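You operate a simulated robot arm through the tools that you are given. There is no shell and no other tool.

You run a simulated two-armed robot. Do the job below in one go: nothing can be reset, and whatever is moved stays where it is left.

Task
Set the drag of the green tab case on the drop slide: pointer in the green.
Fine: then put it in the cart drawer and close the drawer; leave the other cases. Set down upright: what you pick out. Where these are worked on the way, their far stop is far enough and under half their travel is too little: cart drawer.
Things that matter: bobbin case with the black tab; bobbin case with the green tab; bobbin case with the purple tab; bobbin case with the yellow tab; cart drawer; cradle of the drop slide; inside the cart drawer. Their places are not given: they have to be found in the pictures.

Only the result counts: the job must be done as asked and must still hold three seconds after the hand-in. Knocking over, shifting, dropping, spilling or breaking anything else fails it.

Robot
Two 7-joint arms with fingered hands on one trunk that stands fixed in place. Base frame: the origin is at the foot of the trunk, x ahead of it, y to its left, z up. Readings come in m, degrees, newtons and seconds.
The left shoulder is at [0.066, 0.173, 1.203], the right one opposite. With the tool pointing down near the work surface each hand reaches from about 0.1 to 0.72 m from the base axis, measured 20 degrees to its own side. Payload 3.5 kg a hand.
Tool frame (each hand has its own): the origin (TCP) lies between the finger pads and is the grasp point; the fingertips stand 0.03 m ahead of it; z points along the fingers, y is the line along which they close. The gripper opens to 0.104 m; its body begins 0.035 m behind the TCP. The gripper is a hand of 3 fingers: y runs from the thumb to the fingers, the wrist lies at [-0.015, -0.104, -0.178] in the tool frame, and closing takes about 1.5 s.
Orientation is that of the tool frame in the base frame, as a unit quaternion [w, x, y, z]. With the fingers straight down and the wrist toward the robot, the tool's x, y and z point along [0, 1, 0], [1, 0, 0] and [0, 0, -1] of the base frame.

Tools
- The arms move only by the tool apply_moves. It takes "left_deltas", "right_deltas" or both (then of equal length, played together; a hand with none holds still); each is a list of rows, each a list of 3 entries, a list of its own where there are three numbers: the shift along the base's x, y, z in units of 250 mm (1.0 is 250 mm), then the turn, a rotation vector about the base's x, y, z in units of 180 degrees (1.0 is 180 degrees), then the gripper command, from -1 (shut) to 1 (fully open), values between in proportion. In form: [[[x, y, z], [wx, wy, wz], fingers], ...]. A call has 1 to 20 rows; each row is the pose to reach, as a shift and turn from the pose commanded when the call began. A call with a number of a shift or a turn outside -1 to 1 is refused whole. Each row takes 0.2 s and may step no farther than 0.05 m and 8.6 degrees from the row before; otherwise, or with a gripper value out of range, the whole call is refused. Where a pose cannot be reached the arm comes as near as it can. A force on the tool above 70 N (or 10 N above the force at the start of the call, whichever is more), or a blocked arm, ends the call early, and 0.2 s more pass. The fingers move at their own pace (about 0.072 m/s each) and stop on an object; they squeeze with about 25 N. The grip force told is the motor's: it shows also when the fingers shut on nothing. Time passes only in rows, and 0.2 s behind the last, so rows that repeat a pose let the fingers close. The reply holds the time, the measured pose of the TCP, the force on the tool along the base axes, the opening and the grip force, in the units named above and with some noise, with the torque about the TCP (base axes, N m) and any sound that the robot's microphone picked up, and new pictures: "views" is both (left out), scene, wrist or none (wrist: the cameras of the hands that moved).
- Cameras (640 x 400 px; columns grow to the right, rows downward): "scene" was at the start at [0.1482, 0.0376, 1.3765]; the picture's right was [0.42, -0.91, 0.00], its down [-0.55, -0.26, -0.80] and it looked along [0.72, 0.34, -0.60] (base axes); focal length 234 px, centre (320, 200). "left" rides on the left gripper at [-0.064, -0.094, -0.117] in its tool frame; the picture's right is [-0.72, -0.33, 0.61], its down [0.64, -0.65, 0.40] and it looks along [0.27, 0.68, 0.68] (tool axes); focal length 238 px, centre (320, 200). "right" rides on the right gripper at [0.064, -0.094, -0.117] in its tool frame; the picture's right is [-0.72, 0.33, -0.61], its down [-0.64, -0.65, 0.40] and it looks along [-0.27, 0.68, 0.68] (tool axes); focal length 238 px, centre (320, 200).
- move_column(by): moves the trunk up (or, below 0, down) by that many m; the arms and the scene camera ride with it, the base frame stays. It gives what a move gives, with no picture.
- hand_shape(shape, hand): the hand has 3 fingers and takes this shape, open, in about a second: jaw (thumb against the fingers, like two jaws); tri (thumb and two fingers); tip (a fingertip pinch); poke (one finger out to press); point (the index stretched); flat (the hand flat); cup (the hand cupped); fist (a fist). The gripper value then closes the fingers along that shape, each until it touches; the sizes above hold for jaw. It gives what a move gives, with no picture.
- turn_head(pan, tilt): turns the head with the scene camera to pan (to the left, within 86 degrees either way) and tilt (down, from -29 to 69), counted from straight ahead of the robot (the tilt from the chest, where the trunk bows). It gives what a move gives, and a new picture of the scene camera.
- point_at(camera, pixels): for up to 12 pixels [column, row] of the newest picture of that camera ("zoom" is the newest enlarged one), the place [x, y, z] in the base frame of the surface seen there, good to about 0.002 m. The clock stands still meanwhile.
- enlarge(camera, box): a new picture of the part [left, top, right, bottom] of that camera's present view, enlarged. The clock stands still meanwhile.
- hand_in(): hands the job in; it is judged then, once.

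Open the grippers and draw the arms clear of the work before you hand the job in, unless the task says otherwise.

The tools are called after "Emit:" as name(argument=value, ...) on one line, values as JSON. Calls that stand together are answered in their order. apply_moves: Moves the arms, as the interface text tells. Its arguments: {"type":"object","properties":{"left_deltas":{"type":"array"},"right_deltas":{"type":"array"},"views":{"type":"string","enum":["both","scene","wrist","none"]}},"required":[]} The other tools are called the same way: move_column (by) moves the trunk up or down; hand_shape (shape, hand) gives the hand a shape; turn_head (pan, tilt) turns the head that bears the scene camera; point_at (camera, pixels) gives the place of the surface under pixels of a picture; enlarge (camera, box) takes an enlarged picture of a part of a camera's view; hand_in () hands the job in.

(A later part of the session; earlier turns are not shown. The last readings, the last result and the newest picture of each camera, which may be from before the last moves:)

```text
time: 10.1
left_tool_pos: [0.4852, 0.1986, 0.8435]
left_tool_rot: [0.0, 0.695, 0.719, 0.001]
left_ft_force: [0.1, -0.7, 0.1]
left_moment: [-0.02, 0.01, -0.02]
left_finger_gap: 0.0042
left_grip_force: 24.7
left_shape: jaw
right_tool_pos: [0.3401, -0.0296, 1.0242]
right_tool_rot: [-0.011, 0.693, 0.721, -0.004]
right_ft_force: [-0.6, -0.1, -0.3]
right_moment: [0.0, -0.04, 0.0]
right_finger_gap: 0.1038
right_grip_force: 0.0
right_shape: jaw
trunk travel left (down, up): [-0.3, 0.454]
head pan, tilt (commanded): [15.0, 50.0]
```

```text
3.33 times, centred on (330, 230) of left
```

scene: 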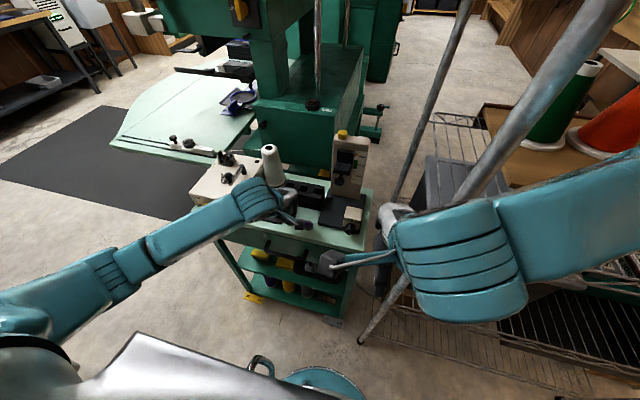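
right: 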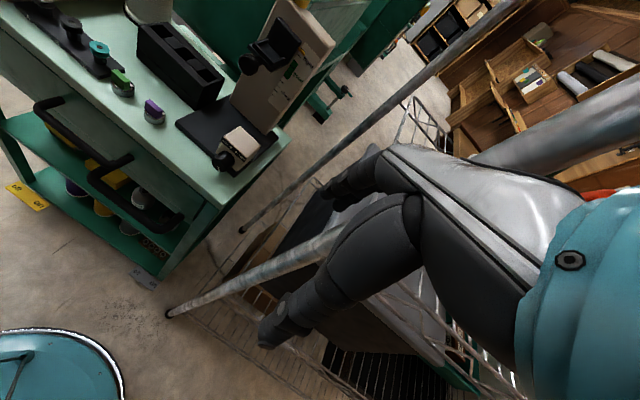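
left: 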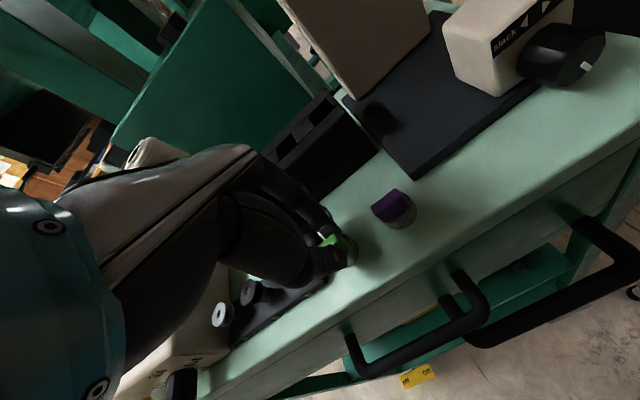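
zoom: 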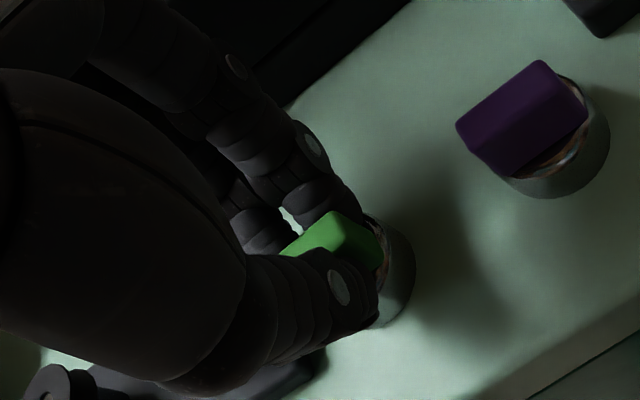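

The tab is held (grip 24.7 N). I lift gently about 0.12 m and check.

Emit:
apply_moves(left_deltas=[[[0, 0, 0.06], [0, 0, 0], -1], [[0, 0, 0.16], [0, 0, 0], -1], [[0, 0, 0.3], [0, 0, 0], -1], [[0, 0, 0.48], [0, 0, 0], -1], [[0, 0, 0.6], [0, 0, 0], -1], [[0, 0, 0.6], [0, 0, 0], -1]], views="both")

Emit:
enlarge(camera="left", box=[260, 170, 400, 290])

Emit:
enlarge(camera="scene", box=[240, 130, 380, 230])

```text
time: 11.5
left_tool_pos: [0.4874, 0.1979, 0.9975]
left_tool_rot: [0.0, 0.694, 0.72, 0.001]
left_ft_force: [0.3, 0.1, -0.6]
left_moment: [0.01, -0.01, -0.03]
left_finger_gap: 0.0043
left_grip_force: 25.1
left_shape: jaw
right_tool_pos: [0.341, -0.0307, 1.0253]
right_tool_rot: [-0.011, 0.694, 0.72, -0.005]
right_ft_force: [-0.2, -0.2, -0.7]
right_moment: [-0.04, 0.0, 0.03]
right_finger_gap: 0.1034
right_grip_force: 0.0
right_shape: jaw
trunk travel left (down, up): [-0.3, 0.454]
head pan, tilt (commanded): [15.0, 50.0]
```

scene: 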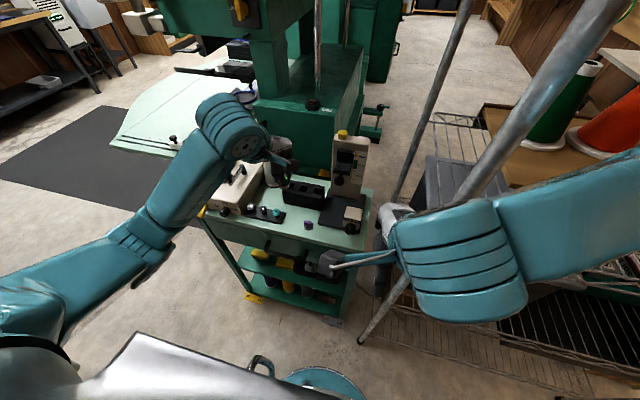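
left: 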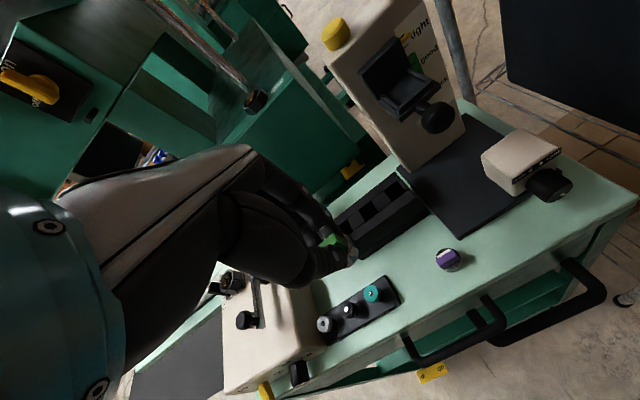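

```text
3.33 times, centred on (330, 230) of left
```

zoom: 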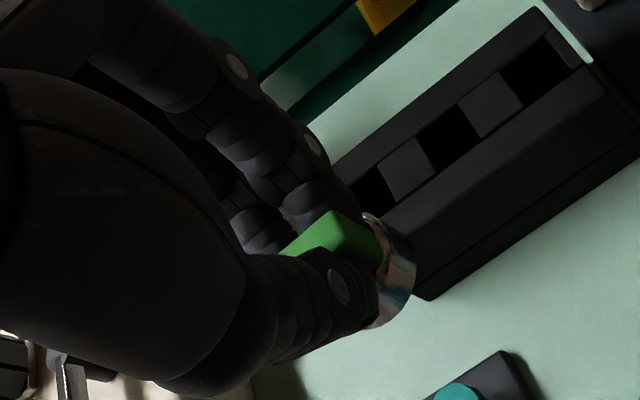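

```text
4.00 times, centred on (310, 180) of scene
```

zoom: 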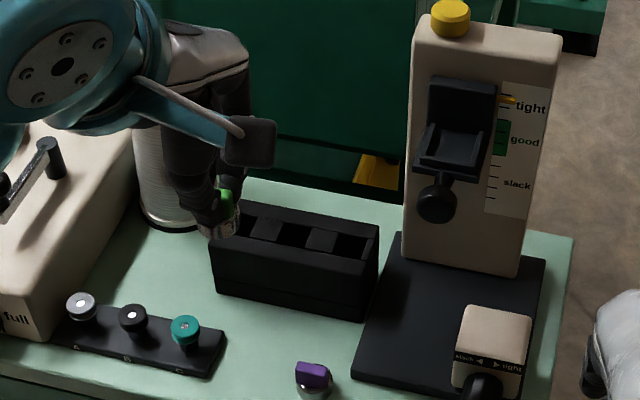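

The case hangs upright in the grip. I measure the cradle's pocket more exactly with a strong zoom from the left camera before deciding how to set it in.

Emit:
enlarge(camera="left", box=[350, 10, 470, 140])

```text
3.08 times, centred on (410, 75) of left
```

zoom: 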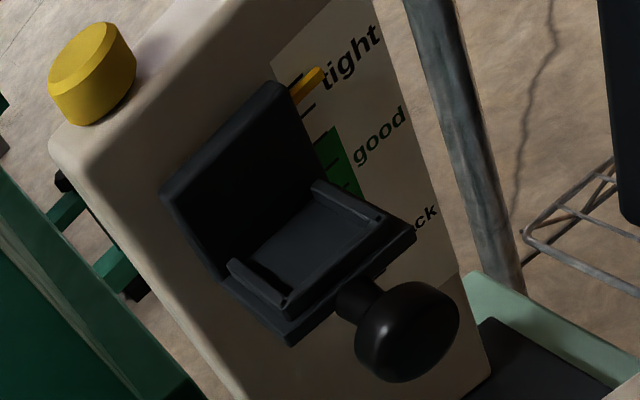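

Emit:
point_at(camera="zoom", pixels=[[310, 230], [300, 215], [330, 260], [288, 285], [260, 280], [345, 200], [350, 285], [225, 250], [240, 180], [185, 190], [270, 95], [410, 330]])

Emit:
point_at(camera="zoom", pixels=[[285, 302], [370, 225], [380, 222], [325, 185], [240, 268], [255, 270], [370, 218], [88, 30], [60, 140], [310, 75], [400, 230], [300, 335]])

```text
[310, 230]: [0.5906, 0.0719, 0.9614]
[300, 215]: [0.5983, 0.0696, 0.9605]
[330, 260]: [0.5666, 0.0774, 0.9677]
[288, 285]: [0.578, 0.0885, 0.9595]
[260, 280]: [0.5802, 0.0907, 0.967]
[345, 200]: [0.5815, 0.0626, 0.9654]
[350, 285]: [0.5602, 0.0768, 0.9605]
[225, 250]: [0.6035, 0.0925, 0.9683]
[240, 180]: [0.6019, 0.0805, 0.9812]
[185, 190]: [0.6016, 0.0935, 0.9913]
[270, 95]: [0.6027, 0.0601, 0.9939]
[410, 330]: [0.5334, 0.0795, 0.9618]
```

```text
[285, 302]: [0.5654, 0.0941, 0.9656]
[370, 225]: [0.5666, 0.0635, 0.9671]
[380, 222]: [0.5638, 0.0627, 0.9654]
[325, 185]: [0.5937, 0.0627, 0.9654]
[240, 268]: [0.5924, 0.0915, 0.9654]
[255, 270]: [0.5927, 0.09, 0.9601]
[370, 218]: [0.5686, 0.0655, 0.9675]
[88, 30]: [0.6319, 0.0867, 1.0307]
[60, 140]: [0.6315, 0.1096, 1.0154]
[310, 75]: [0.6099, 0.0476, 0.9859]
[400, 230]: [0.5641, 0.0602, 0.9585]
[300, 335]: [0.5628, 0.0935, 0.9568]
```

The pocket spans x 0.568–0.602, y 0.065–0.0905, floor z 0.9605. I raise the case and turn the left hand −92° about vertical so the fingers will sit at the pocket's sides, away from the back plate.

Emit:
apply_moves(left_deltas=[[[0, 0, 0.12], [0, 0, 0], -1], [[0, 0, 0.25], [0, 0, -0.0465], -1], [[0, 0, 0.25], [0, 0, -0.093], -1], [[0, 0, 0.25], [0, 0, -0.1395], -1], [[0, 0, 0.25], [0, 0, -0.186], -1], [[0, 0, 0.25], [0, 0, -0.2325], -1], [[0, 0, 0.25], [0, 0, -0.279], -1], [[0, 0, 0.25], [0, 0, -0.3255], -1], [[0, 0, 0.25], [0, 0, -0.372], -1], [[0, 0, 0.25], [0, 0, -0.4185], -1], [[0, 0, 0.25], [0, 0, -0.465], -1], [[0, 0, 0.25], [0, 0, -0.5117], -1], [[0, 0, 0.25], [0, 0, -0.5117], -1]], views="both")

```text
time: 14.3
left_tool_pos: [0.4856, 0.1996, 1.0569]
left_tool_rot: [0.001, 1.0, -0.001, 0.001]
left_ft_force: [-0.5, 0.0, -0.3]
left_moment: [0.0, 0.0, 0.02]
left_finger_gap: 0.0042
left_grip_force: 25.3
left_shape: jaw
right_tool_pos: [0.3403, -0.0297, 1.0256]
right_tool_rot: [-0.009, 0.694, 0.72, -0.004]
right_ft_force: [-0.5, 0.1, 0.3]
right_moment: [0.02, -0.06, -0.02]
right_finger_gap: 0.1036
right_grip_force: 0.0
right_shape: jaw
trunk travel left (down, up): [-0.3, 0.454]
head pan, tilt (commanded): [15.0, 50.0]
```

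scene: 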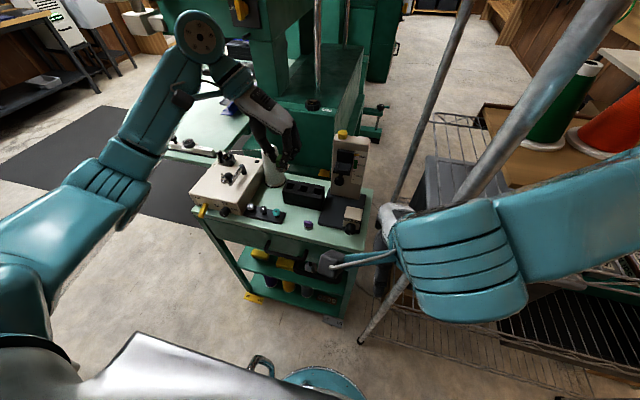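
left: 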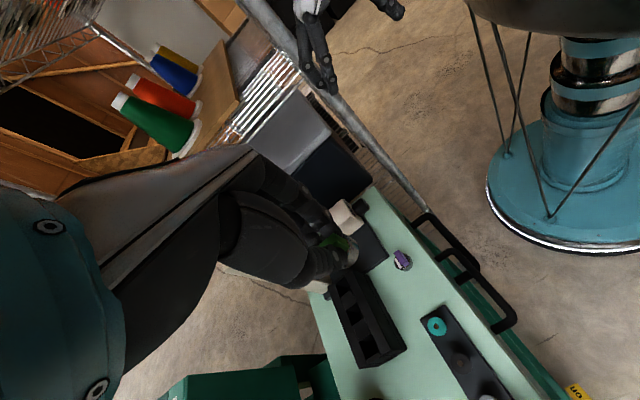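

The hand is now turned; I zoom the scene view on the held case to measure it relative to the TCP.

Emit:
enlarge(camera="scene", box=[265, 120, 325, 190])

Emit:
enlarge(camera="left", box=[280, 190, 400, 290])

```text
5.71 times, centred on (295, 155) of scene
```

zoom: 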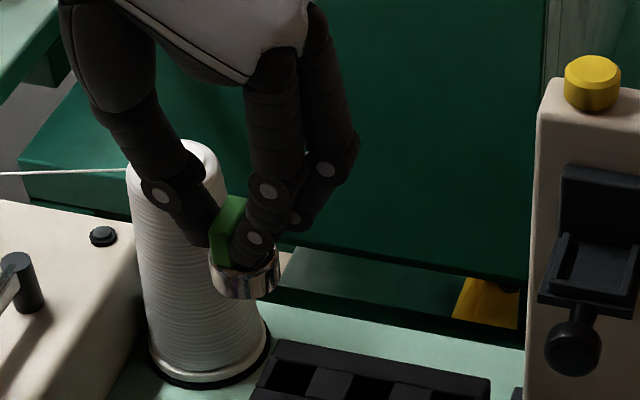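

```text
4.00 times, centred on (340, 240) of left
```

zoom: 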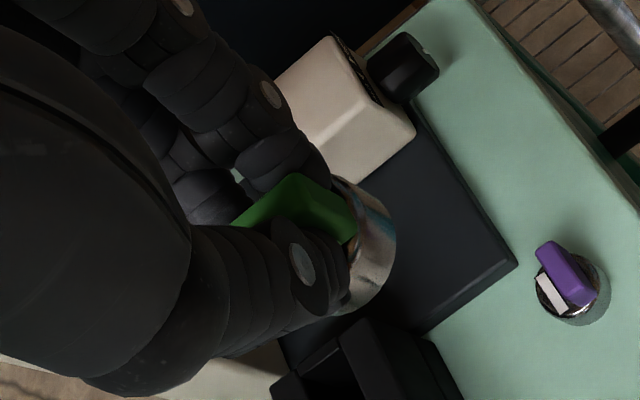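

Measuring the held case's cylinder and tab in the scene zoom requires re-zooming on that camera.

Emit:
enlarge(camera="scene", box=[280, 147, 300, 177])

```text
13.33 times, centred on (290, 162) of scene
```

zoom: 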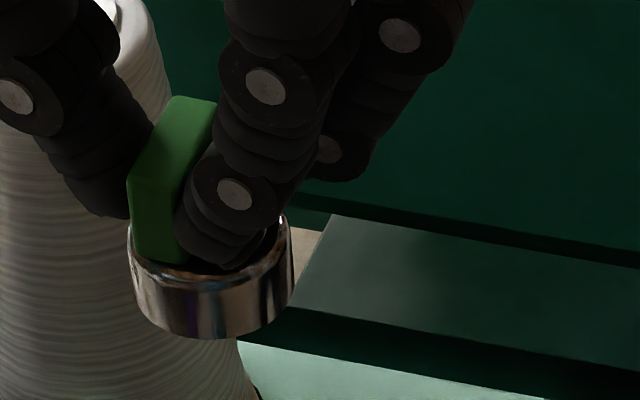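

Emit:
point_at(camera="zoom", pixels=[[132, 262], [290, 270], [215, 310], [213, 335], [155, 220], [180, 105], [150, 255], [135, 290], [287, 290], [235, 210], [210, 285], [175, 130]])

```text
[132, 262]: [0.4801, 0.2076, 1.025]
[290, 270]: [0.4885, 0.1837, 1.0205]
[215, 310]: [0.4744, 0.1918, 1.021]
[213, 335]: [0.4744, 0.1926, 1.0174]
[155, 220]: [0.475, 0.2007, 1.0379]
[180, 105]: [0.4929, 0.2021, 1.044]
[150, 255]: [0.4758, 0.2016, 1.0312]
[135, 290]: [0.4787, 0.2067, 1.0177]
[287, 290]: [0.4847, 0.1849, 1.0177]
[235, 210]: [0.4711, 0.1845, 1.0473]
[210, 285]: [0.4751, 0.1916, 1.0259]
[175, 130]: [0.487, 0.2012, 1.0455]
```

Case diameter ≈0.0255, its axis ≈4 mm to −y of the TCP, bottom ≈0.040 below TCP. I zoom once more on the pocket to fix its exact inner edges.

Emit:
enlarge(camera="scene", box=[330, 153, 350, 173])

```text
16.00 times, centred on (340, 163) of scene
```

zoom: 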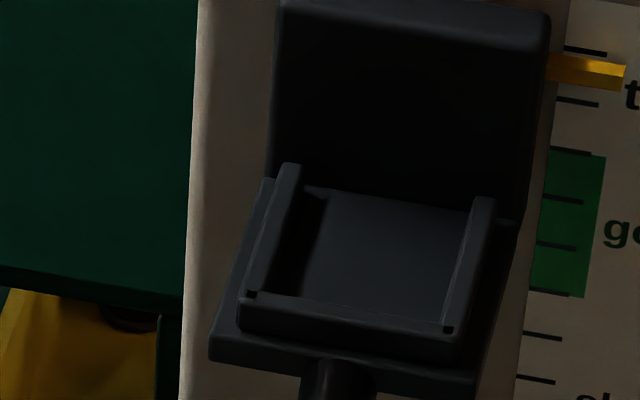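

Emit:
point_at(camera="zoom", pixels=[[300, 180], [255, 285], [280, 230], [325, 200], [290, 285], [468, 215], [440, 310], [486, 205], [455, 320], [350, 312], [360, 322], [390, 210]])

Emit:
point_at(camera="zoom", pixels=[[270, 200], [232, 320], [505, 225], [460, 345], [300, 100], [530, 100], [290, 12], [580, 70], [350, 300], [345, 290], [470, 240], [460, 270]])

```text
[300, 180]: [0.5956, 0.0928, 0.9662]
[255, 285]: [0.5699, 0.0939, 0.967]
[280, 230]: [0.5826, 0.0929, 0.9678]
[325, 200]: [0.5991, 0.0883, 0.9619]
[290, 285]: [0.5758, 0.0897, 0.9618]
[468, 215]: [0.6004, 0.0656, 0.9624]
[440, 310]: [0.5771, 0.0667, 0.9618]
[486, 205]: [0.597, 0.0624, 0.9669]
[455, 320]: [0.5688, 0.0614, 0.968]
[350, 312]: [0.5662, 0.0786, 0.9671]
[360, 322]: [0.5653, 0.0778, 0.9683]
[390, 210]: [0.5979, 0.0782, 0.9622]
```

```text
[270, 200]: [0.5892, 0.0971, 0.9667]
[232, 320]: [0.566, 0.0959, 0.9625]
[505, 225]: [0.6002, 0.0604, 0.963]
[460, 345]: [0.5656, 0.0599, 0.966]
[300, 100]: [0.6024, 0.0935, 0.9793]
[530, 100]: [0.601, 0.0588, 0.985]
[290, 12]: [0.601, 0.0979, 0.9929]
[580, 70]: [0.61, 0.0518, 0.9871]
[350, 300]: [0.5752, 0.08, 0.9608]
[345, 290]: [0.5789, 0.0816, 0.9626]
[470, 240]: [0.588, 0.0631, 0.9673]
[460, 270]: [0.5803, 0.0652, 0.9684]
```

Pocket centre ≈ (0.585, 0.078). I move the case above it to TCP (0.583, 0.082, 1.065) and re-measure there.

Emit:
apply_moves(left_deltas=[[[0.06, -0.08, 0.03], [0, 0, 0], -1], [[0.14, -0.18, 0.035], [0, 0, 0], -1], [[0.22, -0.28, 0.035], [0, 0, 0], -1], [[0.3, -0.38, 0.035], [0, 0, 0], -1], [[0.36, -0.45, 0.035], [0, 0, 0], -1], [[0.39, -0.4712, 0.035], [0, 0, 0], -1], [[0.39, -0.4712, 0.035], [0, 0, 0], -1]], views="both")

Emit:
enlarge(camera="scene", box=[320, 130, 360, 175])

```text
time: 15.9
left_tool_pos: [0.582, 0.0816, 1.0655]
left_tool_rot: [0.001, 1.0, 0.0, 0.001]
left_ft_force: [-0.2, 0.8, -0.5]
left_moment: [0.0, -0.01, 0.0]
left_finger_gap: 0.0044
left_grip_force: 25.5
left_shape: jaw
right_tool_pos: [0.3405, -0.0294, 1.0261]
right_tool_rot: [-0.01, 0.693, 0.721, -0.004]
right_ft_force: [1.1, 0.2, 0.5]
right_moment: [0.02, -0.05, -0.03]
right_finger_gap: 0.1035
right_grip_force: 0.0
right_shape: jaw
trunk travel left (down, up): [-0.3, 0.454]
head pan, tilt (commanded): [15.0, 50.0]
```

scene: 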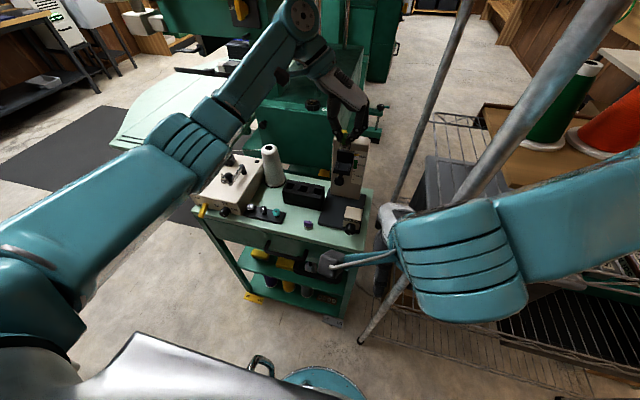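
left: 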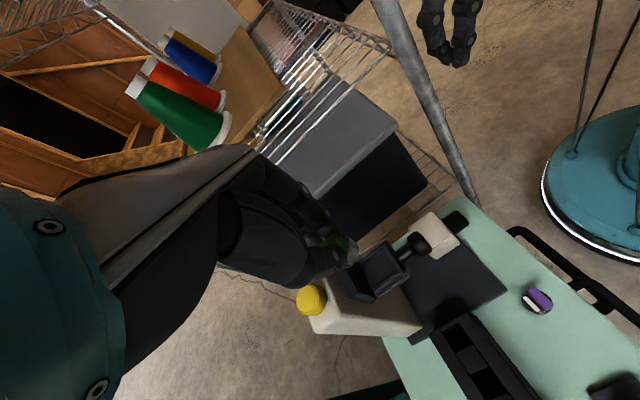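

```text
8.89 times, centred on (340, 152) of scene
```

zoom: 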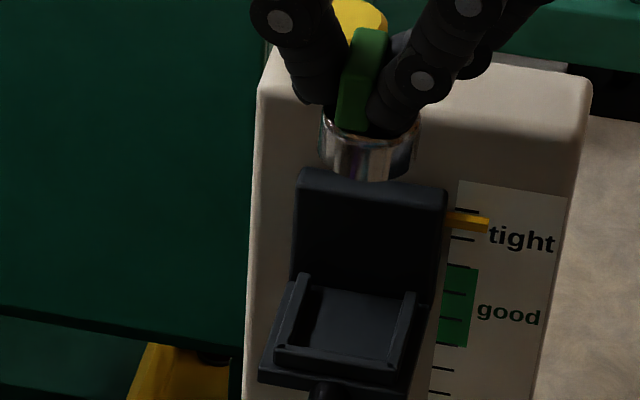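

I measure the case edges and pocket edges in the same picture.

Emit:
point_at(camera="zoom", pixels=[[325, 150], [416, 155], [368, 160], [368, 174], [330, 165], [410, 168], [350, 110], [296, 290], [407, 305], [288, 345], [395, 345], [340, 352]])

Emit:
enlarge(camera="left", box=[300, 200, 440, 320])

```text
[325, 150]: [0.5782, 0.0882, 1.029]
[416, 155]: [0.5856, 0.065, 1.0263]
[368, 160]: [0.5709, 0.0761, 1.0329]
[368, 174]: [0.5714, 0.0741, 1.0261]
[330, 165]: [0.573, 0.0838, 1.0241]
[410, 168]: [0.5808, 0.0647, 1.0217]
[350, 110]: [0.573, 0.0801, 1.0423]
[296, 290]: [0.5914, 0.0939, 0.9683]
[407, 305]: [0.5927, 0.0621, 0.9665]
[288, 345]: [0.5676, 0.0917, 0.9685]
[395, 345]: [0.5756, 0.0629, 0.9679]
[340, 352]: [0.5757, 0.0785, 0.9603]
```

```text
3.33 times, centred on (370, 260) of left
```

zoom: 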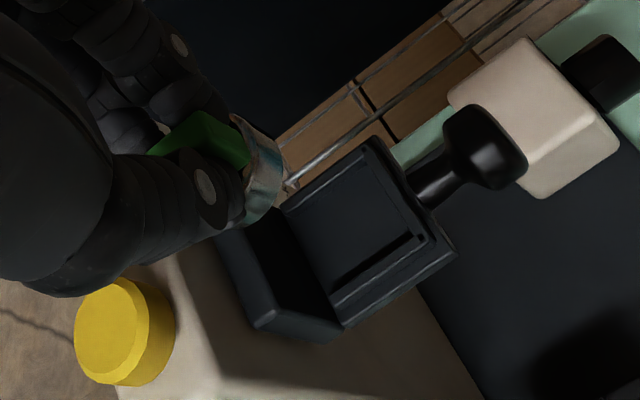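

Case axis ≈ (0.583, 0.077), pocket centre y ≈ 0.078. I lower straight down to just above the rails (case bottom ≈0.970) and check alignment.

Emit:
apply_moves(left_deltas=[[[0.004, 0.003, -0.06], [0, 0, 0], -1], [[0.004, 0.003, -0.12], [0, 0, 0], -1], [[0.004, 0.003, -0.18], [0, 0, 0], -1], [[0.004, 0.003, -0.218], [0, 0, 0], -1], [[0.004, 0.003, -0.218], [0, 0, 0], -1]], views="both")

Emit:
enlarge(camera="scene", box=[320, 140, 360, 180])

Emit:
enlarge(camera="left", box=[300, 180, 440, 300])

```text
time: 17.1
left_tool_pos: [0.585, 0.0822, 1.0134]
left_tool_rot: [0.001, 1.0, 0.001, 0.001]
left_ft_force: [-1.8, -0.3, 1.8]
left_moment: [0.0, 0.03, -0.02]
left_finger_gap: 0.0043
left_grip_force: 25.2
left_shape: jaw
right_tool_pos: [0.3403, -0.0301, 1.026]
right_tool_rot: [-0.011, 0.693, 0.721, -0.004]
right_ft_force: [-0.1, -0.3, -1.2]
right_moment: [0.02, 0.0, 0.0]
right_finger_gap: 0.1035
right_grip_force: 0.0
right_shape: jaw
trunk travel left (down, up): [-0.3, 0.454]
head pan, tilt (commanded): [15.0, 50.0]
```

scene: 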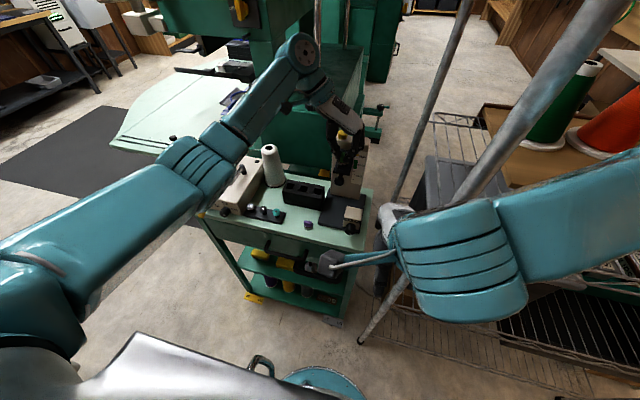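
left: 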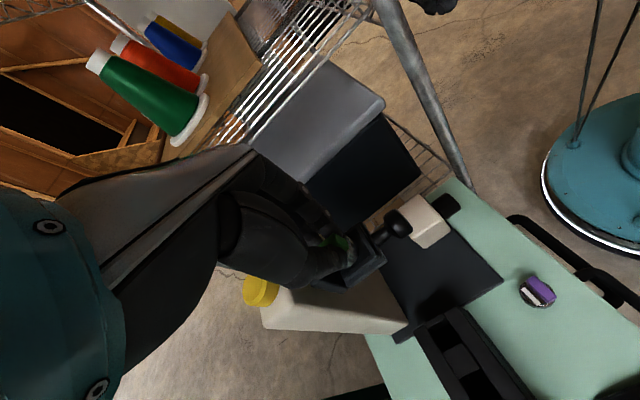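

```text
10.00 times, centred on (340, 160) of scene
```

zoom: 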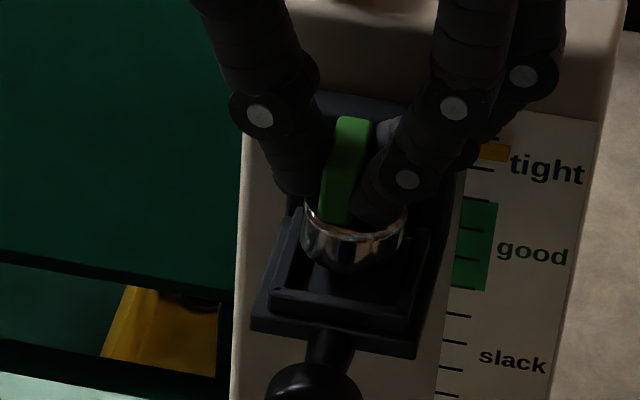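

```text
3.33 times, centred on (370, 240) of left
```

zoom: 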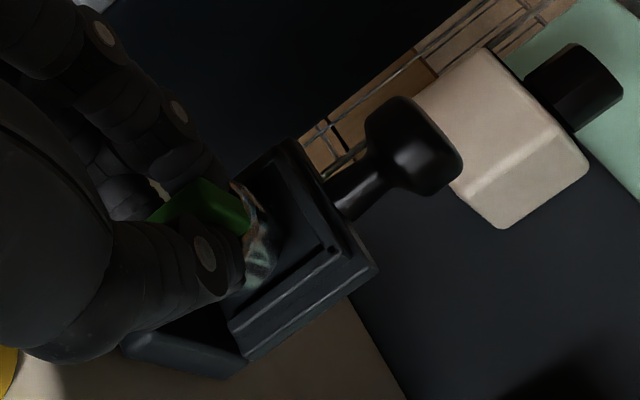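

I measure the case and rails in this scene zoom again before the last millimetres (needs a fresh scene zoom).

Emit:
enlarge(camera="scene", box=[328, 153, 352, 173])

```text
16.00 times, centred on (340, 163) of scene
```

zoom: 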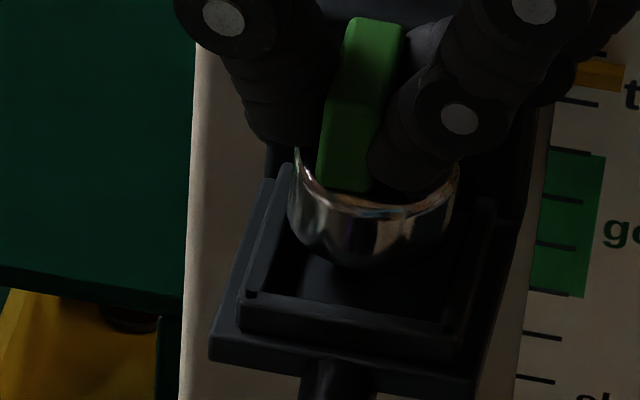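

Emit:
point_at(camera="zoom", pixels=[[292, 205], [455, 205], [365, 245], [360, 264], [300, 235], [440, 235], [285, 185], [268, 235], [485, 215], [465, 280], [340, 150], [360, 60]])

```text
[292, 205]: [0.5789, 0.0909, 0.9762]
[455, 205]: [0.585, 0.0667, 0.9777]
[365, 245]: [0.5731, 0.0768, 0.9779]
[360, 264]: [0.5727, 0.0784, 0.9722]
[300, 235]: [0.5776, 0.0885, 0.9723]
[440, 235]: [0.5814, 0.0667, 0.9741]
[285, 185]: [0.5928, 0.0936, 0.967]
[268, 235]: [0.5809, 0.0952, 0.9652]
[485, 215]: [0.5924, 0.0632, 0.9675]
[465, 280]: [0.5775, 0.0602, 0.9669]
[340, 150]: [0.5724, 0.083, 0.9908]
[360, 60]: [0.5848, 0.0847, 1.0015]
```

Aligned within about 0.5 mm. I lower 10 mm more in 2.5 mm steps and read the force.

Emit:
apply_moves(left_deltas=[[[0, -0.001, -0.01], [0, 0, 0], -1], [[0, -0.001, -0.02], [0, 0, 0], -1], [[0, -0.001, -0.03], [0, 0, 0], -1], [[0, -0.001, -0.038], [0, 0, 0], -1], [[0, -0.001, -0.038], [0, 0, 0], -1]], views="scene")

Emit:
enlarge(camera="scene", box=[325, 143, 355, 173])

```text
time: 18.3
left_tool_pos: [0.5834, 0.0804, 1.0044]
left_tool_rot: [0.002, 1.0, 0.0, 0.001]
left_ft_force: [-4.5, 0.8, 8.3]
left_moment: [-0.04, 0.13, -0.09]
left_finger_gap: 0.0048
left_grip_force: 24.9
left_shape: jaw
right_tool_pos: [0.3398, -0.0297, 1.0258]
right_tool_rot: [-0.01, 0.693, 0.721, -0.004]
right_ft_force: [1.1, -0.1, 0.7]
right_moment: [0.03, -0.01, 0.02]
right_finger_gap: 0.1041
right_grip_force: 0.2
right_shape: jaw
trunk travel left (down, up): [-0.3, 0.454]
head pan, tilt (commanded): [15.0, 50.0]
```

scene: 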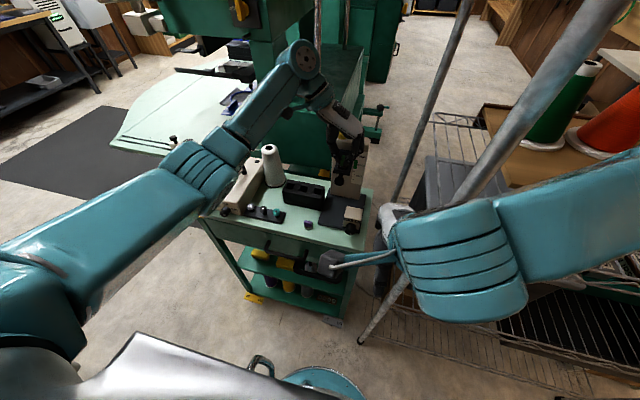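

```text
13.33 times, centred on (340, 158) of scene
```

zoom: 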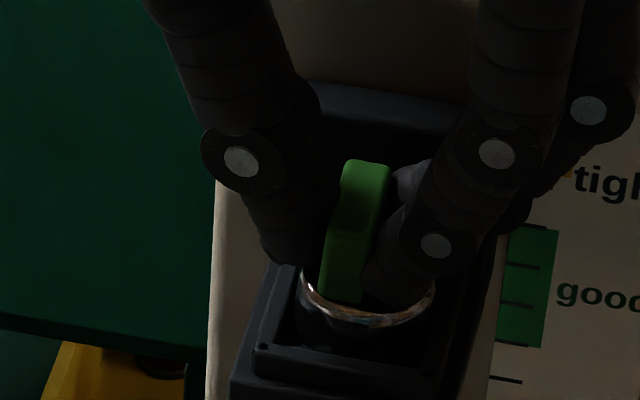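

Contact: 8 N up with the case inside the rails. I measure the rim height and tilt of the case in this zoom to confirm it's seated.

Emit:
point_at(camera="zoom", pixels=[[305, 290], [430, 300], [365, 325], [365, 318], [345, 175], [340, 290], [300, 330], [360, 345], [365, 352], [425, 340], [290, 262], [270, 330]])

```text
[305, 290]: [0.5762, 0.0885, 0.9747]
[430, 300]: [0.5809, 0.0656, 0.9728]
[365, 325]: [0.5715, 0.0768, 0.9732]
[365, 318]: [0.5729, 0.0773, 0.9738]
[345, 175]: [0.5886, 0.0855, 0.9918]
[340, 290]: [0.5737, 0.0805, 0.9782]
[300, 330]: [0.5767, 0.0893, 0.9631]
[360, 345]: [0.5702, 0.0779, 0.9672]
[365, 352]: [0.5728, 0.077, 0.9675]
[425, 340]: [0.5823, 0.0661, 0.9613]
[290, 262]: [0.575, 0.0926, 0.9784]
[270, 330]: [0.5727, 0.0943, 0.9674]
```

The rim reads z≈0.974, so the case is seated on the floor (0.961). I open the fingers gently and lift straight up.

Emit:
apply_moves(left_deltas=[[[0, 0, 0.004], [0, 0, 0], -0.75], [[0, 0, 0.004], [0, 0, 0], -0.6], [[0, 0, 0.004], [0, 0, 0], -0.45], [[0, 0, 0.004], [0, 0, 0], -0.35], [[0, 0, 0.004], [0, 0, 0], -0.35], [[0, 0, 0.06], [0, 0, 0], -0.35], [[0, 0, 0.14], [0, 0, 0], -0.35], [[0, 0, 0.26], [0, 0, 0], -0.35], [[0, 0, 0.4], [0, 0, 0], -0.35], [[0, 0, 0.4], [0, 0, 0], -0.35]], views="both")

Emit:
enlarge(camera="scene", box=[320, 135, 370, 185])

```text
time: 20.5
left_tool_pos: [0.5857, 0.0814, 1.1003]
left_tool_rot: [0.0, 1.0, 0.0, 0.0]
left_ft_force: [0.4, 0.8, -0.5]
left_moment: [0.01, -0.04, 0.02]
left_finger_gap: 0.0332
left_grip_force: 0.1
left_shape: jaw
right_tool_pos: [0.3418, -0.0294, 1.0242]
right_tool_rot: [-0.01, 0.693, 0.721, -0.005]
right_ft_force: [0.1, 0.4, 0.0]
right_moment: [-0.01, 0.01, 0.02]
right_finger_gap: 0.1036
right_grip_force: 0.0
right_shape: jaw
trunk travel left (down, up): [-0.3, 0.454]
head pan, tilt (commanded): [15.0, 50.0]
```

scene: 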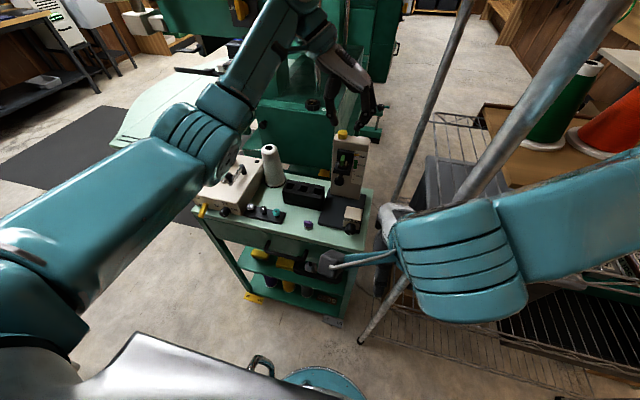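
left: 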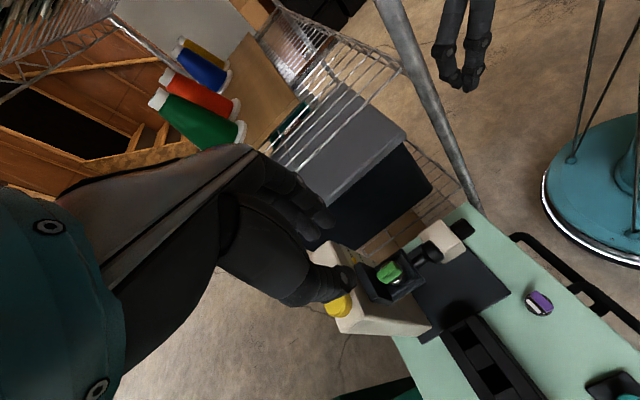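

```text
8.00 times, centred on (345, 160) of scene
```

zoom: 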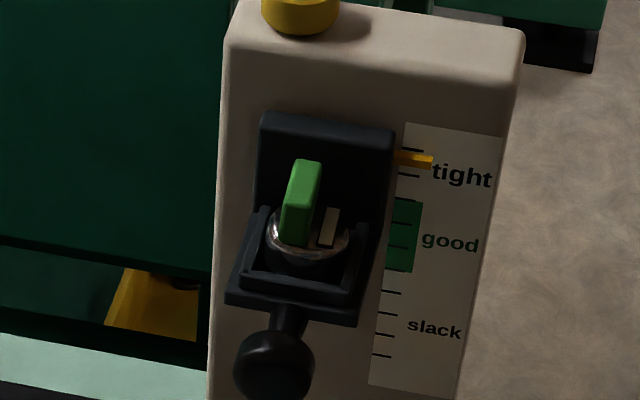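

The green case sits upright in the cradle; the pointer still shows "tight". The yellow button on top is probably the drop release; I measure it.

Emit:
point_at(camera="zoom", pixels=[[300, 5], [285, 25], [265, 10], [335, 12], [300, 190], [325, 225], [305, 235], [290, 280], [415, 158], [400, 205], [398, 268], [270, 360]])

Emit:
enlarge(camera="scene", box=[330, 122, 360, 147])

Emit:
enlarge(camera="left", box=[310, 220, 470, 340])

```text
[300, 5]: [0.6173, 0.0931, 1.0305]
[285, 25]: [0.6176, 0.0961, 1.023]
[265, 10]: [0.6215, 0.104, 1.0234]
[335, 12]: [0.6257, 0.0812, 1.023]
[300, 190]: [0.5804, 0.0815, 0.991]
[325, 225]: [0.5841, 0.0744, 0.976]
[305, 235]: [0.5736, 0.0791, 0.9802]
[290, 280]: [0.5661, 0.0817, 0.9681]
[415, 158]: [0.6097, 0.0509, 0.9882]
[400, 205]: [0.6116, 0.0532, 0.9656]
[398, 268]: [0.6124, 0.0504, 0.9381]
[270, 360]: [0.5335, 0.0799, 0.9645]
```

```text
16.00 times, centred on (345, 134) of scene
```

zoom: 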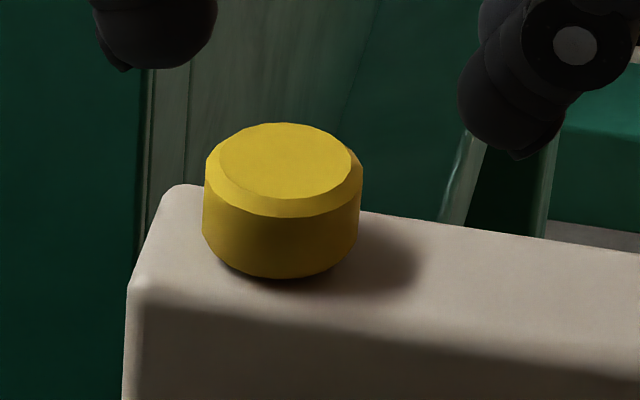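

```text
3.33 times, centred on (390, 280) of left
```

zoom: 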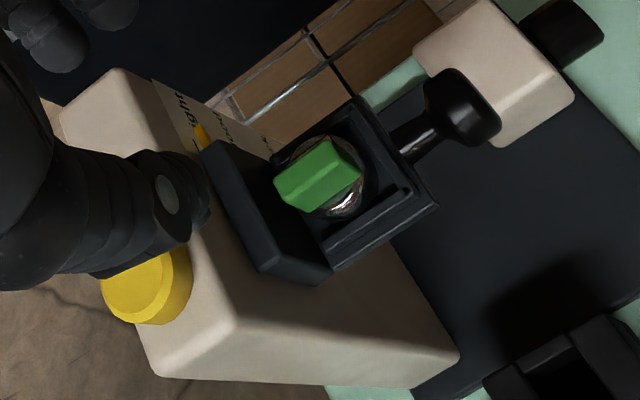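

Button centre ≈ (0.630, 0.0925), top z ≈ 1.033. I close the left fingers, move over it and stop just above.

Emit:
apply_moves(left_deltas=[[[0.06, 0.017, 0], [0, 0, 0], -0.6], [[0.12, 0.034, 0], [0, 0, 0], -0.8], [[0.177, 0.05, 0], [0, 0, 0], -0.95], [[0.177, 0.05, -0.06], [0, 0, 0], -0.95], [[0.177, 0.05, -0.12], [0, 0, 0], -0.95], [[0.177, 0.05, -0.12], [0, 0, 0], -0.95]], views="both")

Emit:
enlarge(camera="scene", box=[325, 105, 375, 150])

Emit:
enlarge(camera="left", box=[270, 180, 430, 300])

```text
time: 21.9
left_tool_pos: [0.6292, 0.096, 1.0719]
left_tool_rot: [0.001, 1.0, 0.0, 0.0]
left_ft_force: [0.5, -0.2, 0.3]
left_moment: [0.01, 0.0, -0.01]
left_finger_gap: 0.0031
left_grip_force: 0.0
left_shape: jaw
right_tool_pos: [0.3409, -0.0301, 1.0259]
right_tool_rot: [-0.01, 0.693, 0.721, -0.005]
right_ft_force: [-0.3, -0.9, 0.1]
right_moment: [0.02, 0.04, -0.01]
right_finger_gap: 0.1037
right_grip_force: 0.0
right_shape: jaw
trunk travel left (down, up): [-0.3, 0.454]
head pan, tilt (commanded): [15.0, 50.0]
```

scene: 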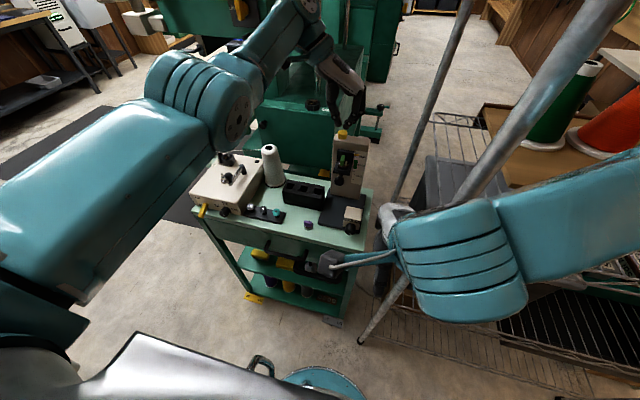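
left: 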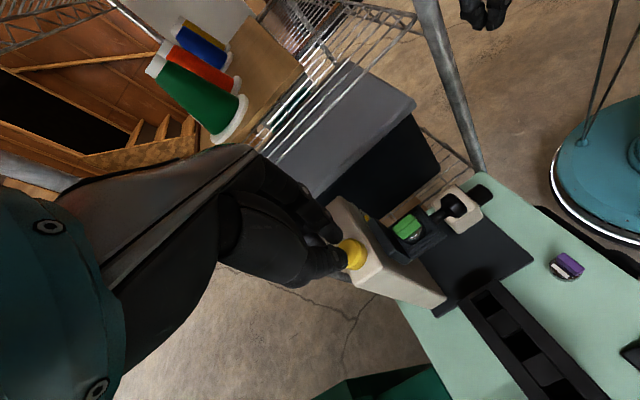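

```text
8.89 times, centred on (350, 128) of scene
```

zoom: 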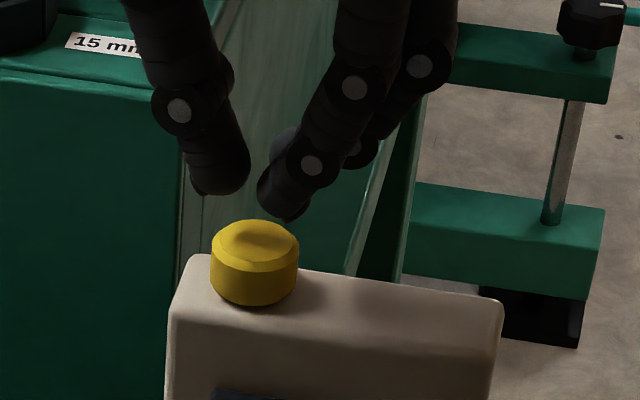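

```text
3.33 times, centred on (350, 240) of left
```

zoom: 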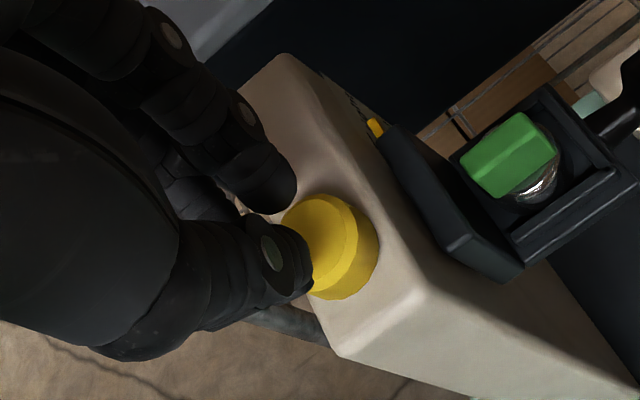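

The thumb and finger tips straddle the button. I shift 11 mm right so the thumb tip is over the button's centre and press down in small steps.

Emit:
apply_moves(left_deltas=[[[0, -0.044, 0], [0, 0, 0], -0.95], [[0, -0.044, -0.02], [0, 0, 0], -0.95], [[0, -0.044, -0.03], [0, 0, 0], -0.95], [[0, -0.044, -0.04], [0, 0, 0], -0.95], [[0, -0.044, -0.05], [0, 0, 0], -0.95], [[0, -0.044, -0.06], [0, 0, 0], -0.95]], views="scene")

Emit:
enlarge(camera="scene", box=[320, 110, 380, 185])

```text
time: 23.3
left_tool_pos: [0.6288, 0.0849, 1.0577]
left_tool_rot: [0.0, 1.0, 0.0, 0.001]
left_ft_force: [0.5, 0.3, 1.3]
left_moment: [0.04, 0.02, 0.0]
left_finger_gap: 0.0024
left_grip_force: 0.1
left_shape: jaw
right_tool_pos: [0.3399, -0.0304, 1.0256]
right_tool_rot: [-0.01, 0.694, 0.72, -0.005]
right_ft_force: [-0.4, 0.4, 0.6]
right_moment: [-0.02, -0.01, 0.0]
right_finger_gap: 0.1038
right_grip_force: 0.1
right_shape: jaw
trunk travel left (down, up): [-0.3, 0.454]
head pan, tilt (commanded): [15.0, 50.0]
```

scene: 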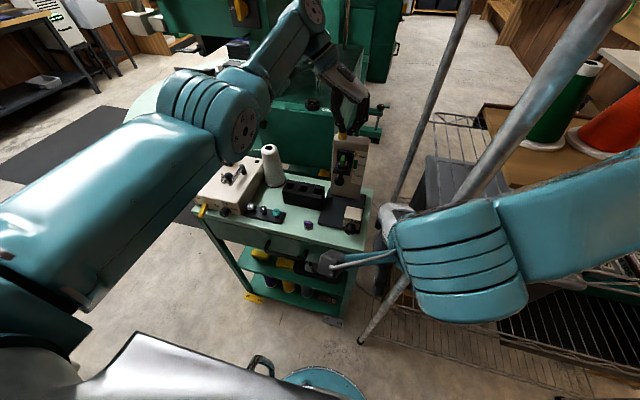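

```text
5.33 times, centred on (350, 148) of scene
```

zoom: 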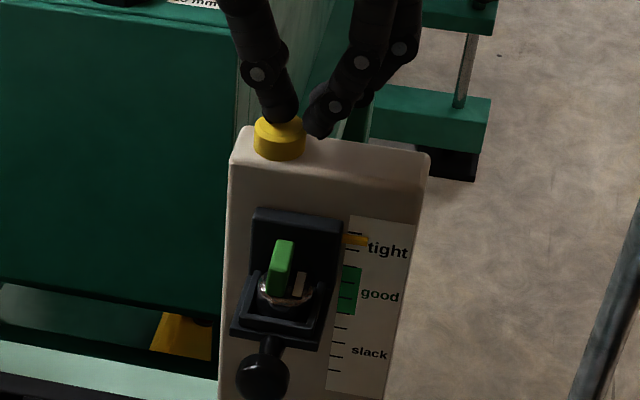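

The thumb tip is just at the button (1.3 N). I press a further 8 mm in 2 mm steps.

Emit:
apply_moves(left_deltas=[[[0, 0.004, -0.01], [0, 0, 0], -0.95], [[0, 0.004, -0.02], [0, 0, 0], -0.95], [[0, 0.004, -0.03], [0, 0, 0], -0.95]], views="scene")

Emit:
enlarge(camera="scene", box=[320, 110, 380, 185])

```text
time: 24.1
left_tool_pos: [0.6278, 0.0839, 1.0526]
left_tool_rot: [0.001, 1.0, 0.001, 0.003]
left_ft_force: [-0.7, 3.5, 16.5]
left_moment: [0.33, 0.07, -0.04]
left_finger_gap: 0.0031
left_grip_force: 0.1
left_shape: jaw
right_tool_pos: [0.339, -0.0298, 1.0263]
right_tool_rot: [-0.01, 0.694, 0.72, -0.004]
right_ft_force: [-0.7, -0.8, 0.2]
right_moment: [-0.02, -0.04, -0.01]
right_finger_gap: 0.1037
right_grip_force: 0.1
right_shape: jaw
trunk travel left (down, up): [-0.3, 0.454]
head pan, tilt (commanded): [15.0, 50.0]
heard: click
```

scene: 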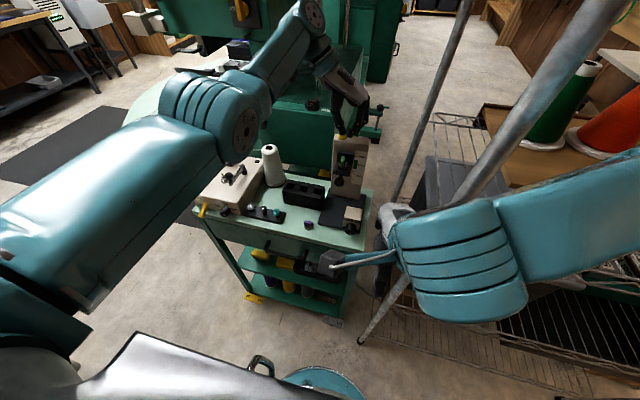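

```text
5.33 times, centred on (350, 148) of scene
```

zoom: 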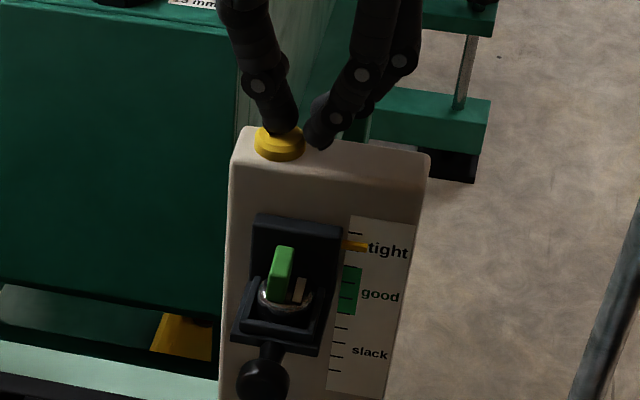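

A click was heard and the pointer dropped slightly (still tight). I release the button, rise, and look at the pointer.

Emit:
apply_moves(left_deltas=[[[0, 0, 0.04], [0, 0, 0], -0.95], [[0, 0, 0.14], [0, 0, 0], -0.95], [[0, 0, 0.22], [0, 0, 0], -0.95], [[0, 0, 0.22], [0, 0, 0], -0.95]], views="scene")

Emit:
enlarge(camera="scene", box=[320, 110, 380, 185])

```text
time: 25.1
left_tool_pos: [0.6255, 0.0869, 1.1027]
left_tool_rot: [0.0, 1.0, 0.0, 0.0]
left_ft_force: [-0.6, 0.5, 0.3]
left_moment: [0.0, 0.0, -0.01]
left_finger_gap: 0.0026
left_grip_force: 0.1
left_shape: jaw
left hand out of reach, approached as far as the arm can: row 3, 4
right_tool_pos: [0.3407, -0.0297, 1.0253]
right_tool_rot: [-0.009, 0.693, 0.721, -0.005]
right_ft_force: [1.2, 0.1, 0.1]
right_moment: [-0.01, 0.03, -0.03]
right_finger_gap: 0.104
right_grip_force: 0.0
right_shape: jaw
trunk travel left (down, up): [-0.3, 0.454]
head pan, tilt (commanded): [15.0, 50.0]
```

scene: 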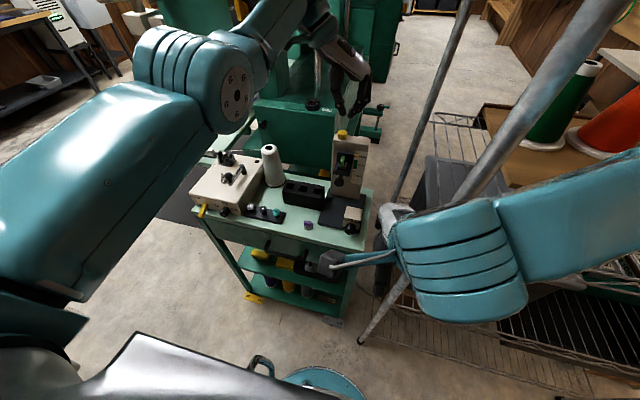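

```text
5.33 times, centred on (350, 148) of scene
```

zoom: 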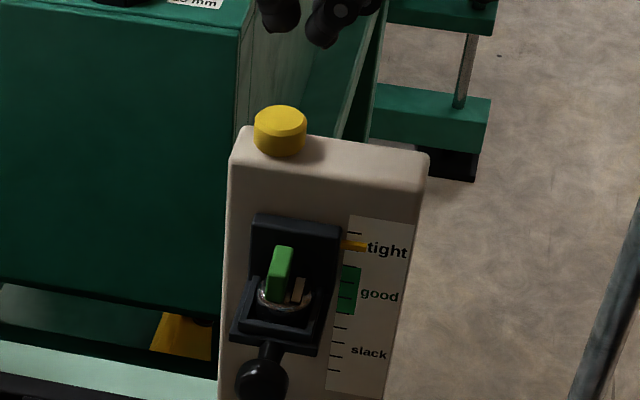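

The button popped back; the pointer rests slightly lower but still in "tight", so the drag must be slackened. I look closely at the knob.

Emit:
enlarge(camera="scene", box=[335, 198, 370, 238])

Emit:
enlarge(camera="left", box=[400, 120, 560, 260])

```text
10.00 times, centred on (352, 218) of scene
```

zoom: 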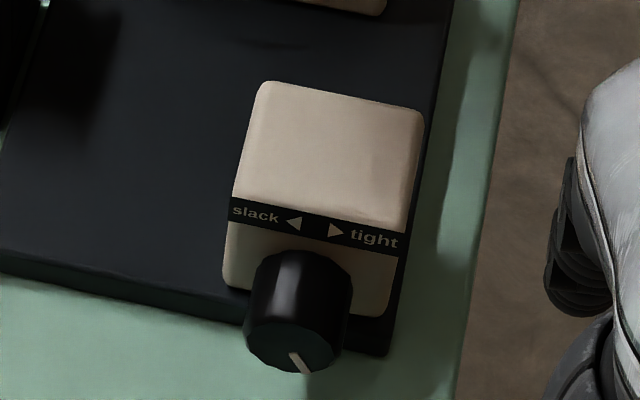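

```text
2.86 times, centred on (480, 190) of left
```

zoom: 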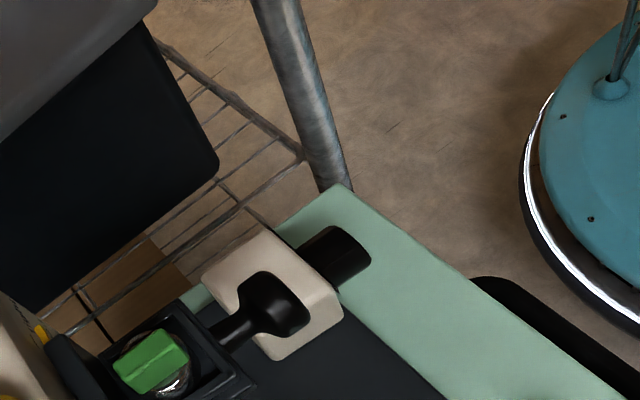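

I measure the knob from the scene zoom.

Emit:
enlarge(camera="scene", box=[335, 198, 370, 238])

Emit:
point_at(camera="zoom", pixels=[[290, 350], [300, 362], [265, 345], [325, 355], [295, 290], [255, 290], [345, 300], [300, 255], [285, 320], [330, 180], [310, 210], [260, 130]])

```text
10.00 times, centred on (352, 218) of scene
```

zoom: 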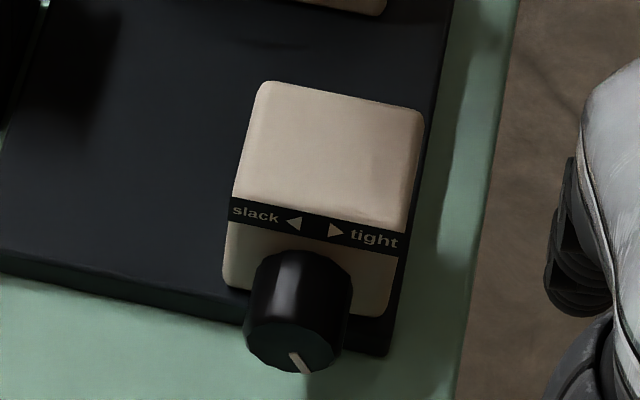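

```text
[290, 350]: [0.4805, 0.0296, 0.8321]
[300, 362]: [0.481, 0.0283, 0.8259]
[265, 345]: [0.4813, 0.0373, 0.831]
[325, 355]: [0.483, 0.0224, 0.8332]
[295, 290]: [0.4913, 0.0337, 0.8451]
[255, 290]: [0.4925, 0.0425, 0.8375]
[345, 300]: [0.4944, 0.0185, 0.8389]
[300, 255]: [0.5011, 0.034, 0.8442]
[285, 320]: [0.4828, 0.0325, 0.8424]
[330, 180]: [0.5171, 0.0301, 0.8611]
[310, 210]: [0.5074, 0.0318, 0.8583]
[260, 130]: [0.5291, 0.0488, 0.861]
```

The knob's axis is along x at about (y 0.0305, z 0.833), front face x≈0.481, radius ≈0.012, its mark pointing down. I check where the robot's own body is in front (silver part at the picture's bottom) before pitching the right hand forward.

Emit:
point_at(camera="scene", pixels=[[150, 345], [200, 370], [260, 385], [270, 362], [320, 385], [120, 390], [345, 395], [250, 365], [430, 300], [330, 262], [480, 250], [560, 220]])

```text
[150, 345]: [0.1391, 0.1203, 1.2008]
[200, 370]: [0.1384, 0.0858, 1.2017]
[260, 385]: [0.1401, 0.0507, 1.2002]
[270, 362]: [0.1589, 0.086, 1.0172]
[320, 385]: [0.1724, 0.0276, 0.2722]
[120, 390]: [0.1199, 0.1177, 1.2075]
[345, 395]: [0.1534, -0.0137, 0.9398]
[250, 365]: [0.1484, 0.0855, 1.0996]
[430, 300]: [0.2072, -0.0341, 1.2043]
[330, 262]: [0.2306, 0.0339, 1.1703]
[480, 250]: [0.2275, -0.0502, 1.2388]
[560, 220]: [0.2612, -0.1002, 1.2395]
```

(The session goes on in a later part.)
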